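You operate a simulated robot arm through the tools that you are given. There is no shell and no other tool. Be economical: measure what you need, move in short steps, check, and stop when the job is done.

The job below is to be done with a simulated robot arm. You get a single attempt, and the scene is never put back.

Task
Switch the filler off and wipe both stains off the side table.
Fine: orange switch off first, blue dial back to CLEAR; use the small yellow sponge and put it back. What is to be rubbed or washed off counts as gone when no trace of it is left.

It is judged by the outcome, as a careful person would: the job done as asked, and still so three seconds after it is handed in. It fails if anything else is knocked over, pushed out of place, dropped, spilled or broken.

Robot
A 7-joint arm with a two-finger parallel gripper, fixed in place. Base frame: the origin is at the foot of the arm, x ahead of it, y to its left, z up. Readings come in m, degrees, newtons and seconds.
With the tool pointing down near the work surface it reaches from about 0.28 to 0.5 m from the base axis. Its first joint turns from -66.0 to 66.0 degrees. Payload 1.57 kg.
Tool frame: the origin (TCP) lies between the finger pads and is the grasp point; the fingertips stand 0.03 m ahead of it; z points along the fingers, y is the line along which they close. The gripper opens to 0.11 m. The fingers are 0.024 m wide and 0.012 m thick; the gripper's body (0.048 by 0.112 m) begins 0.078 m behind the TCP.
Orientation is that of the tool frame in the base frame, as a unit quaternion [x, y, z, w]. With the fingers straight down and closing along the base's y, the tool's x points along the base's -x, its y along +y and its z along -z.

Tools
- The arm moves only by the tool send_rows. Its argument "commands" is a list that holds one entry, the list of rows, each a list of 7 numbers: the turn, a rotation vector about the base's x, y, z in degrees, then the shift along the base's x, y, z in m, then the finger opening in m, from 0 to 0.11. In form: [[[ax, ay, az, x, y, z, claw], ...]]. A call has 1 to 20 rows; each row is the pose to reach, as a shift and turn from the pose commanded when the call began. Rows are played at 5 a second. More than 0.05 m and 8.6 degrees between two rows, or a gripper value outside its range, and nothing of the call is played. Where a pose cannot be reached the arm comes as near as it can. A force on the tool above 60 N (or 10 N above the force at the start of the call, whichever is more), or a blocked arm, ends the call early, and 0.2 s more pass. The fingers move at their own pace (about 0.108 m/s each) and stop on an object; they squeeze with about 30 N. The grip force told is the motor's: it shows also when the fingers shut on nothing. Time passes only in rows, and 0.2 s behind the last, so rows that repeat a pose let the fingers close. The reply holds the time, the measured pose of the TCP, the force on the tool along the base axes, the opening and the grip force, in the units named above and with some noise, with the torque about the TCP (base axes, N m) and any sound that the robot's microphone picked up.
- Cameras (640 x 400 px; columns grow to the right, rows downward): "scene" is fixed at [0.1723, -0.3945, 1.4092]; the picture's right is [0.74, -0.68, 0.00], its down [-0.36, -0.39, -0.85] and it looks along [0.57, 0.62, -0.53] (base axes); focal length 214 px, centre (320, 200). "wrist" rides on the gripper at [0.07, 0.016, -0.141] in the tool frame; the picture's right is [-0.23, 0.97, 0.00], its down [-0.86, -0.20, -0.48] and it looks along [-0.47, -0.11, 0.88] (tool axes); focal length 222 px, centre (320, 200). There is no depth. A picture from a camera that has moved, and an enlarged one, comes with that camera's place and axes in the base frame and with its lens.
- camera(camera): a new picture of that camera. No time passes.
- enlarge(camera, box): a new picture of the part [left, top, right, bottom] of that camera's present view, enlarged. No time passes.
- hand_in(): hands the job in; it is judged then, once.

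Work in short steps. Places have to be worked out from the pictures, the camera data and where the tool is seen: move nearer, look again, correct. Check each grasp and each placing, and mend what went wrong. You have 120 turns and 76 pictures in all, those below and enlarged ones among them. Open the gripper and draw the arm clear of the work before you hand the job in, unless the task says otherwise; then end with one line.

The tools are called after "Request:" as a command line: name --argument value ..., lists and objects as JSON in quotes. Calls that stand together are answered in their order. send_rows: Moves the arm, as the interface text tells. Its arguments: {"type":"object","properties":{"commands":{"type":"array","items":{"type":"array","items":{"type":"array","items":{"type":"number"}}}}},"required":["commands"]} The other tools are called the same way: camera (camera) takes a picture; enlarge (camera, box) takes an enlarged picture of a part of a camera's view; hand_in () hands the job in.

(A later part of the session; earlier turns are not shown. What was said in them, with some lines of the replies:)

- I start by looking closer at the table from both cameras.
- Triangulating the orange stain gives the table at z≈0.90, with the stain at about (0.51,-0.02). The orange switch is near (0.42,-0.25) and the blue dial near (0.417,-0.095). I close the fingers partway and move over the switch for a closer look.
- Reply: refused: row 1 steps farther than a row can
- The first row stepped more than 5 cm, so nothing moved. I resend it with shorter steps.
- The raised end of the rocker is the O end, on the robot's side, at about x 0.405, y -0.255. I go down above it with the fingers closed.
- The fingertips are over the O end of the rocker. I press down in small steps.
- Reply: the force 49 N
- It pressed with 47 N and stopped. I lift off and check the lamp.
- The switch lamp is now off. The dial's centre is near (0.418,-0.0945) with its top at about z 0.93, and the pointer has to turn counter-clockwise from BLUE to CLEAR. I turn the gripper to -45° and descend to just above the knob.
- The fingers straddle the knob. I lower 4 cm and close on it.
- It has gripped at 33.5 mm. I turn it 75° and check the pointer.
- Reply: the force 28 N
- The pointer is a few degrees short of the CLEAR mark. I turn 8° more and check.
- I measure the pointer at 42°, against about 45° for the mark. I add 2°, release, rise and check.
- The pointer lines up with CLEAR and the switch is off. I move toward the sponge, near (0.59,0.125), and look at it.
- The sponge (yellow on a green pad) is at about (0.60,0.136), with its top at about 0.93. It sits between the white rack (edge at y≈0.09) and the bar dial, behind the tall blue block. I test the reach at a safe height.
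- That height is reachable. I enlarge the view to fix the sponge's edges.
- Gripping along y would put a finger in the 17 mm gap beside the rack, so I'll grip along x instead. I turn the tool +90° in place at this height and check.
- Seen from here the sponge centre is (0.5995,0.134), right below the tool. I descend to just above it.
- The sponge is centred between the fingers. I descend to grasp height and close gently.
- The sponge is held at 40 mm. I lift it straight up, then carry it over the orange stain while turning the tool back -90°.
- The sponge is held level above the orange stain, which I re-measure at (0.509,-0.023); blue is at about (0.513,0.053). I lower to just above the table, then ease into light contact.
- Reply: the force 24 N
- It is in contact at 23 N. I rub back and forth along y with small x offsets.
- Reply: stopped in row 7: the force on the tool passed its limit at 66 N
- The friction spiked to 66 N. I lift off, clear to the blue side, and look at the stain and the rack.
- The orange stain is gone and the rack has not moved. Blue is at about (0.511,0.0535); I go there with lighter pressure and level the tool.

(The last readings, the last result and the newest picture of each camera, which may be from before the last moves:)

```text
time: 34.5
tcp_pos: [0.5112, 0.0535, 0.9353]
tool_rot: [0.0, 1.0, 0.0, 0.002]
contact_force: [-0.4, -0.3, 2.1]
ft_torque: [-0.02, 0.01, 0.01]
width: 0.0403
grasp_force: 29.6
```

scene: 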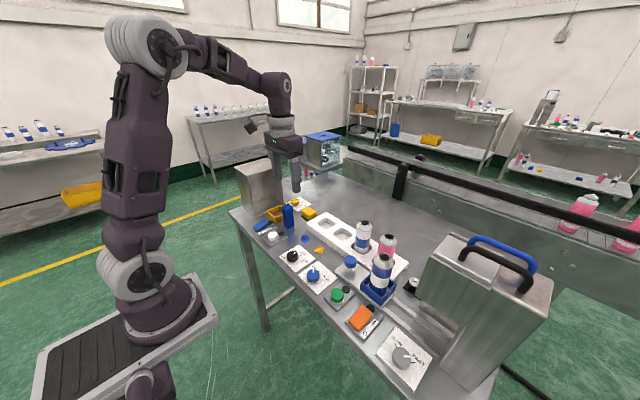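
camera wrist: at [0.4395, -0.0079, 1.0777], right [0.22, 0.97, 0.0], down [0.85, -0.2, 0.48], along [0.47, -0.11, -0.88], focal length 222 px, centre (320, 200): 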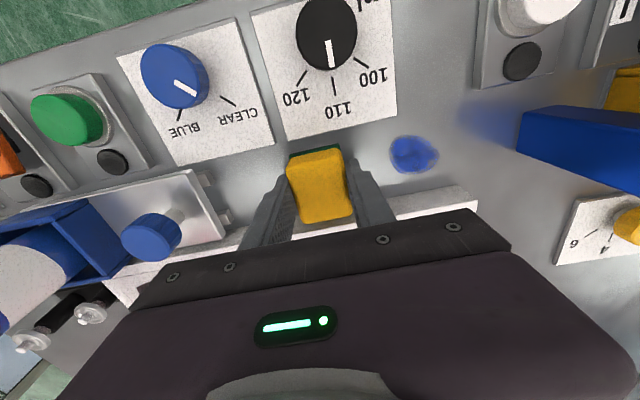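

It is just touching. I press 2 mm more and rub in small slow strokes.

Request:
send_rows --commands '[[[0, 0, 0, 0, 0, -0.002, 0.03], [0, 0, 0, 0, 0.008, -0.002, 0.03], [0, 0, 0, 0, 0.016, -0.002, 0.03], [0, 0, 0, 0, 0.008, -0.002, 0.03], [0, 0, 0, 0, 0, -0.002, 0.03], [0, 0, 0, 0, -0.008, -0.002, 0.03], [0, 0, 0, 0, -0.016, -0.002, 0.03], [0, 0, 0, -0.005, -0.016, -0.002, 0.03], [0, 0, 0, -0.005, -0.008, -0.002, 0.03], [0, 0, 0, -0.005, 0, -0.002, 0.03], [0, 0, 0, -0.005, 0.008, -0.002, 0.03], [0, 0, 0, -0.005, 0.016, -0.002, 0.03], [0, 0, 0, 0.003, 0.016, -0.002, 0.03], [0, 0, 0, 0.003, 0.008, -0.002, 0.03], [0, 0, 0, 0.003, 0, -0.002, 0.03], [0, 0, 0, 0.003, -0.008, -0.002, 0.03], [0, 0, 0, 0.003, -0.016, -0.002, 0.03], [0, 0, 0, 0, 0, -0.002, 0.03]]]'

```text
time: 35.2
tcp_pos: [0.5107, 0.0554, 0.936]
tool_rot: [0.005, 1.0, -0.005, 0.002]
contact_force: [-3.4, -5.1, 11.5]
ft_torque: [0.01, 0.13, 0.03]
width: 0.0406
grasp_force: 30.3
stopped in row 3: the force on the tool passed its limit at 64 N (the readings are from after the stop); the commanded pose is now the measured one
```

The contact is stiff, so I rub at the present height without extra pressing.

Request:
send_rows --commands '[[[0, 0, 0, 0, -0.006, 0.0005, 0.03], [0, 0, 0, 0, -0.012, 0.0005, 0.03], [0, 0, 0, 0, -0.018, 0.0005, 0.03], [0, 0, 0, 0, -0.012, 0.0005, 0.03], [0, 0, 0, 0, -0.006, 0.0005, 0.03], [0, 0, 0, 0, 0, 0.0005, 0.03], [0, 0, 0, 0, 0.006, 0.0005, 0.03], [0, 0, 0, 0, 0.012, 0.0005, 0.03], [0, 0, 0, -0.005, 0.012, 0.0005, 0.03], [0, 0, 0, -0.005, 0.006, 0.0005, 0.03], [0, 0, 0, -0.005, 0, 0.0005, 0.03], [0, 0, 0, -0.005, -0.006, 0.0005, 0.03], [0, 0, 0, -0.005, -0.012, 0.0005, 0.03], [0, 0, 0, -0.005, -0.018, 0.0005, 0.03], [0, 0, 0, 0.002, -0.012, 0.0005, 0.03], [0, 0, 0, 0.002, -0.004, 0.0005, 0.03], [0, 0, 0, 0, 0, 0.02, 0.03], [0, 0, 0, 0, 0, 0.06, 0.03], [0, 0, 0, 0, 0, 0.1, 0.03], [0, 0, 0, 0, 0, 0.14, 0.03]]]'

Request:
enlarge --camera "wrist" --box '[200, 70, 440, 220]'

Request:
enlarge --camera "scene" --box '[230, 180, 390, 280]'

```text
time: 39.4
tcp_pos: [0.5108, 0.0567, 1.0758]
tool_rot: [0.002, 1.0, -0.004, 0.002]
contact_force: [-0.7, 0.4, 0.0]
ft_torque: [0.02, 0.02, 0.01]
width: 0.0408
grasp_force: 30.0
```

```text
2.67 times, centred on (320, 145) of wrist
camera zoom: at [0.441, 0.0756, 1.2158], right [0.23, 0.97, -0.01], down [0.85, -0.2, 0.48], along [0.47, -0.12, -0.87], focal length 592 px, centre (320, 347)
```

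zoom: 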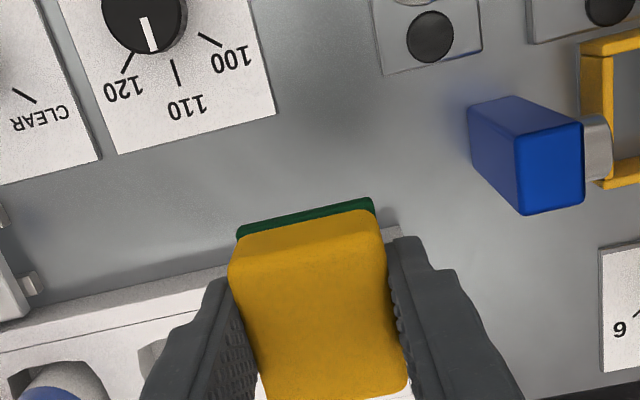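

```text
4.00 times, centred on (310, 230) of scene
camera zoom: at [0.1723, -0.3945, 1.4092], right [0.74, -0.68, 0.0], down [-0.36, -0.39, -0.85], along [0.57, 0.62, -0.53], focal length 858 px, centre (360, 80)
```

zoom: 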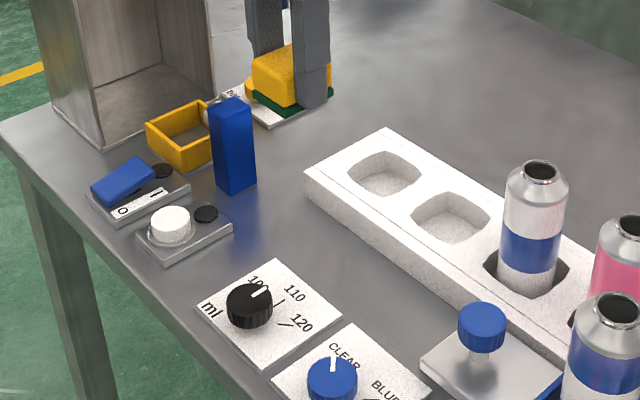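

Both stains look gone. I zoom in for traces before putting the sponge back.

Request:
enlarge --camera "scene" --box '[286, 222, 350, 262]'

Request:
enlarge --camera "wrist" --box '[230, 80, 390, 180]'

```text
10.00 times, centred on (318, 242) of scene
camera zoom: at [0.1723, -0.3945, 1.4092], right [0.74, -0.68, 0.0], down [-0.36, -0.39, -0.85], along [0.57, 0.62, -0.53], focal length 2145 px, centre (340, -220)
```

zoom: 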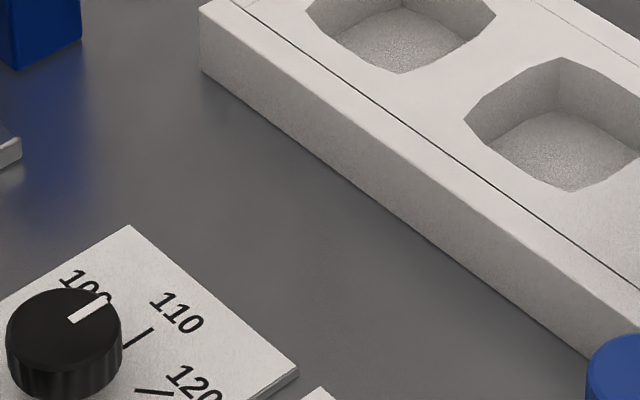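

```text
4.00 times, centred on (310, 130) of wrist
camera zoom: at [0.441, 0.0756, 1.2158], right [0.23, 0.97, -0.01], down [0.85, -0.2, 0.48], along [0.47, -0.12, -0.87], focal length 888 px, centre (360, 480)
```

zoom: 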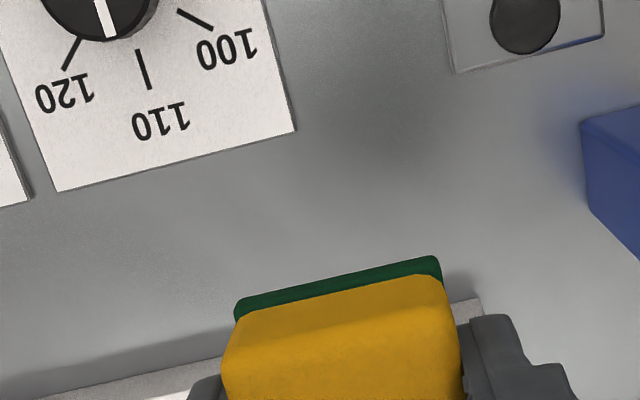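

No trace is left. I carry the sponge back above its spot at (0.600,0.134), turning +90° on the way at a safe height.

Request:
send_rows --commands '[[[0, 0, 0, 0, 0, 0.04, 0.03], [0, 0, 8, 0, 0, 0.055, 0.03], [0, 0, 16, 0.01, 0.008, 0.055, 0.03], [0, 0, 24, 0.02, 0.016, 0.055, 0.03], [0, 0, 32, 0.03, 0.024, 0.055, 0.03], [0, 0, 40, 0.04, 0.032, 0.055, 0.03], [0, 0, 48, 0.05, 0.04, 0.055, 0.03], [0, 0, 56, 0.06, 0.05, 0.055, 0.03], [0, 0, 64, 0.07, 0.06, 0.055, 0.03], [0, 0, 72, 0.08, 0.07, 0.055, 0.03], [0, 0, 80, 0.0895, 0.078, 0.055, 0.03], [0, 0, 86, 0.0895, 0.078, 0.055, 0.03], [0, 0, 90, 0.0895, 0.078, 0.055, 0.03], [0, 0, 90, 0.0895, 0.078, 0.055, 0.03]]]'

Request:
camera --camera "wrist"

```text
time: 42.4
tcp_pos: [0.6029, 0.1346, 1.1301]
tool_rot: [-0.705, 0.709, -0.001, 0.005]
contact_force: [0.8, -0.3, -0.3]
ft_torque: [-0.02, 0.03, -0.07]
width: 0.0403
grasp_force: 30.0
```

```text
29 pictures are left
camera wrist: at [0.5839, 0.0637, 1.2699], right [-0.97, 0.23, -0.01], down [0.2, 0.85, 0.48], along [0.12, 0.47, -0.87], focal length 222 px, centre (320, 200)
```

wrist: 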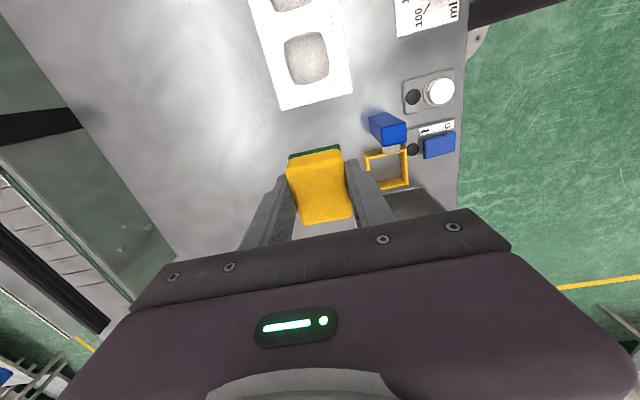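

The position matches the original within 2-3 mm. I correct x and the small tilt, then lower to the table.

Request:
send_rows --commands '[[[-0.3, 0.5, 0, -0.002, 0, -0.04, 0.03], [-0.3, 0.5, 0, -0.002, 0, -0.08, 0.03], [-0.3, 0.5, 0, -0.002, 0, -0.12, 0.03], [-0.3, 0.5, 0, -0.002, 0, -0.16, 0.03], [-0.3, 0.5, 0, -0.002, 0, -0.183, 0.03], [-0.3, 0.5, 0, -0.002, 0, -0.189, 0.03], [-0.3, 0.5, 0, -0.002, 0, -0.192, 0.03], [-0.3, 0.5, 0, -0.002, 0, -0.192, 0.03]]]'

Request:
enlarge --camera "scene" --box '[260, 180, 340, 230]'

```text
time: 44.2
tcp_pos: [0.598, 0.1349, 0.939]
tool_rot: [-0.704, 0.71, -0.001, 0.0]
contact_force: [-0.8, 0.5, 0.3]
ft_torque: [0.01, 0.0, 0.02]
width: 0.0407
grasp_force: 29.9
```

```text
8.00 times, centred on (300, 205) of scene
camera zoom: at [0.1723, -0.3945, 1.4092], right [0.74, -0.68, 0.0], down [-0.36, -0.39, -0.85], along [0.57, 0.62, -0.53], focal length 1716 px, centre (480, 160)
```

zoom: 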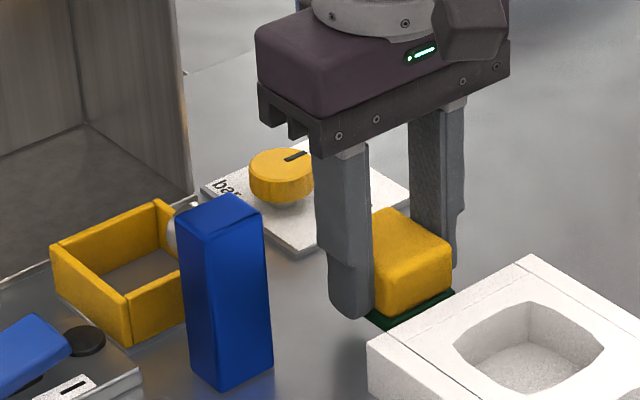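

It is not touching yet (contact came at about 0.935). I lower a few more millimetres.

Request:
send_rows --commands '[[[0, 0, 0, 0.0015, -0.0005, -0.0015, 0.03], [0, 0, 0, 0.0015, -0.0005, -0.003, 0.03], [0, 0, 0, 0.0015, -0.0005, -0.003, 0.03]]]'

```text
time: 45.0
tcp_pos: [0.6, 0.1358, 0.9357]
tool_rot: [-0.704, 0.711, -0.001, 0.001]
contact_force: [1.0, 0.0, 5.0]
ft_torque: [0.09, 0.03, -0.03]
width: 0.0403
grasp_force: 29.7
```

It is now in contact at 5 N. I open, rise straight up, and then look.

Request:
send_rows --commands '[[[0, 0, 0, 0, 0, 0, 0.05], [0, 0, 0, 0, 0, 0, 0.075], [0, 0, 0, 0, 0, 0, 0.075], [0, 0, 0, 0, 0, 0.03, 0.075], [0, 0, 0, 0, 0, 0.07, 0.075], [0, 0, 0, 0, 0, 0.11, 0.075], [0, 0, 0, 0, 0, 0.15, 0.075], [0, 0, 0, 0, 0, 0.195, 0.075], [0, 0, 0, 0, 0, 0.23, 0.075], [0, 0, 0, 0, 0, 0.23, 0.075]]]'

Request:
enlarge --camera "scene" --box '[260, 180, 340, 230]'

```text
time: 47.2
tcp_pos: [0.6003, 0.1325, 1.1685]
tool_rot: [-0.704, 0.71, 0.0, 0.001]
contact_force: [0.6, 0.6, 0.4]
ft_torque: [-0.02, 0.0, 0.03]
width: 0.0751
grasp_force: 0.1
```

```text
8.00 times, centred on (300, 205) of scene
camera zoom: at [0.1723, -0.3945, 1.4092], right [0.74, -0.68, 0.0], down [-0.36, -0.39, -0.85], along [0.57, 0.62, -0.53], focal length 1716 px, centre (480, 160)
```

zoom: 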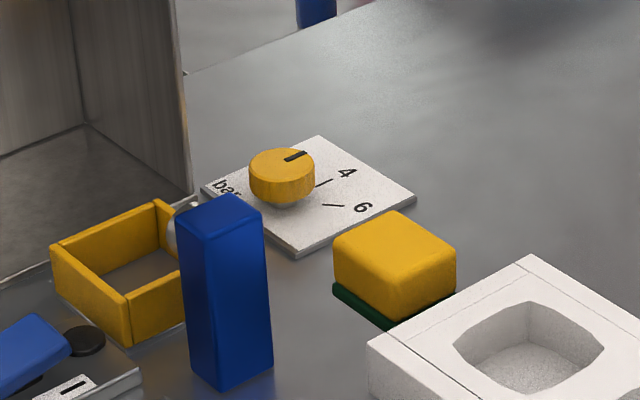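

The sponge is back where it stood. I draw the arm back high and make a final check.

Request:
send_rows --commands '[[[0, 0, -8, -0.02, -0.02, 0.02, 0.08], [0, 0, -16, -0.04, -0.04, 0.04, 0.09], [0, 0, -24, -0.06, -0.06, 0.06, 0.1], [0, 0, -32, -0.08, -0.08, 0.08, 0.11], [0, 0, -40, -0.1, -0.1, 0.1, 0.11], [0, 0, -48, -0.12, -0.12, 0.1, 0.11], [0, 0, -56, -0.14, -0.14, 0.1, 0.11], [0, 0, -64, -0.16, -0.16, 0.1, 0.11], [0, 0, -72, -0.18, -0.18, 0.1, 0.11], [0, 0, -80, -0.21, -0.19, 0.1, 0.11], [0, 0, -88, -0.24, -0.2, 0.1, 0.11], [0, 0, -90, -0.24, -0.2, 0.1, 0.11], [0, 0, -90, -0.24, -0.2, 0.1, 0.11]]]'

Request:
camera --camera "scene"

Request:
enlarge --camera "scene" --box '[290, 240, 418, 320]'

Request:
enlarge --camera "wrist" --box '[180, 90, 500, 290]'

```text
time: 50.0
tcp_pos: [0.3606, -0.0666, 1.267]
tool_rot: [0.004, 1.0, 0.0, 0.0]
contact_force: [-0.1, -0.8, -0.2]
ft_torque: [-0.02, 0.0, -0.01]
width: 0.1101
grasp_force: 0.2
```

```text
26 pictures are left
```

scene: 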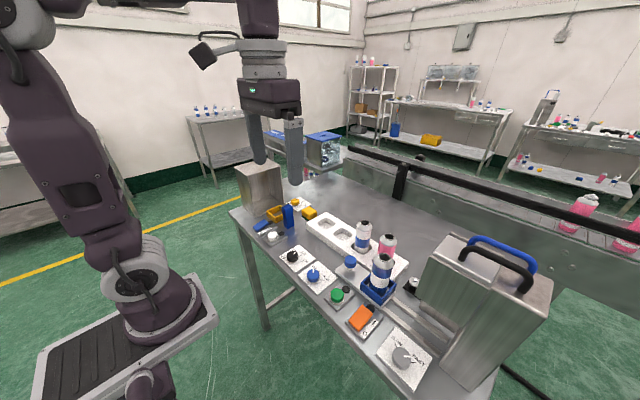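

```text
5.00 times, centred on (354, 280) of scene
camera zoom: at [0.1723, -0.3945, 1.4092], right [0.74, -0.68, 0.0], down [-0.36, -0.39, -0.85], along [0.57, 0.62, -0.53], focal length 1072 px, centre (150, -200)
```

zoom: 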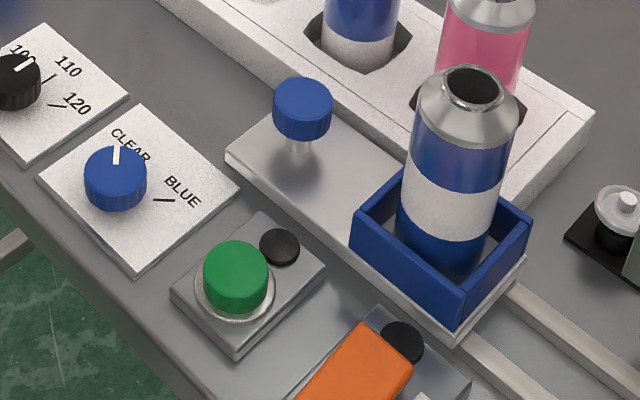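

```text
2.00 times, centred on (340, 190) of wrist
camera zoom: at [0.2914, -0.0493, 1.407], right [0.24, 0.97, 0.0], down [0.85, -0.21, 0.48], along [0.46, -0.11, -0.88], focal length 444 px, centre (280, 220)
```

zoom: 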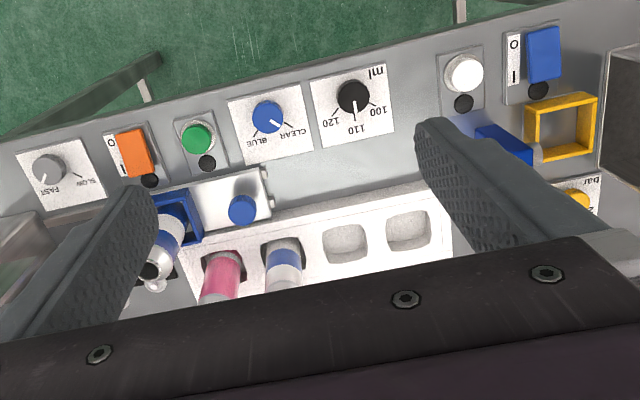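

The switch is off, the dial is at CLEAR, the table is clean, the sponge is back and nothing else has moved. I hand the job in.

Request:
hand_in

```text
The job is handed in.
```

The filler is switched off, the blue dial is at CLEAR, both stains are wiped off with no trace visible, and the yellow sponge is back in its place.
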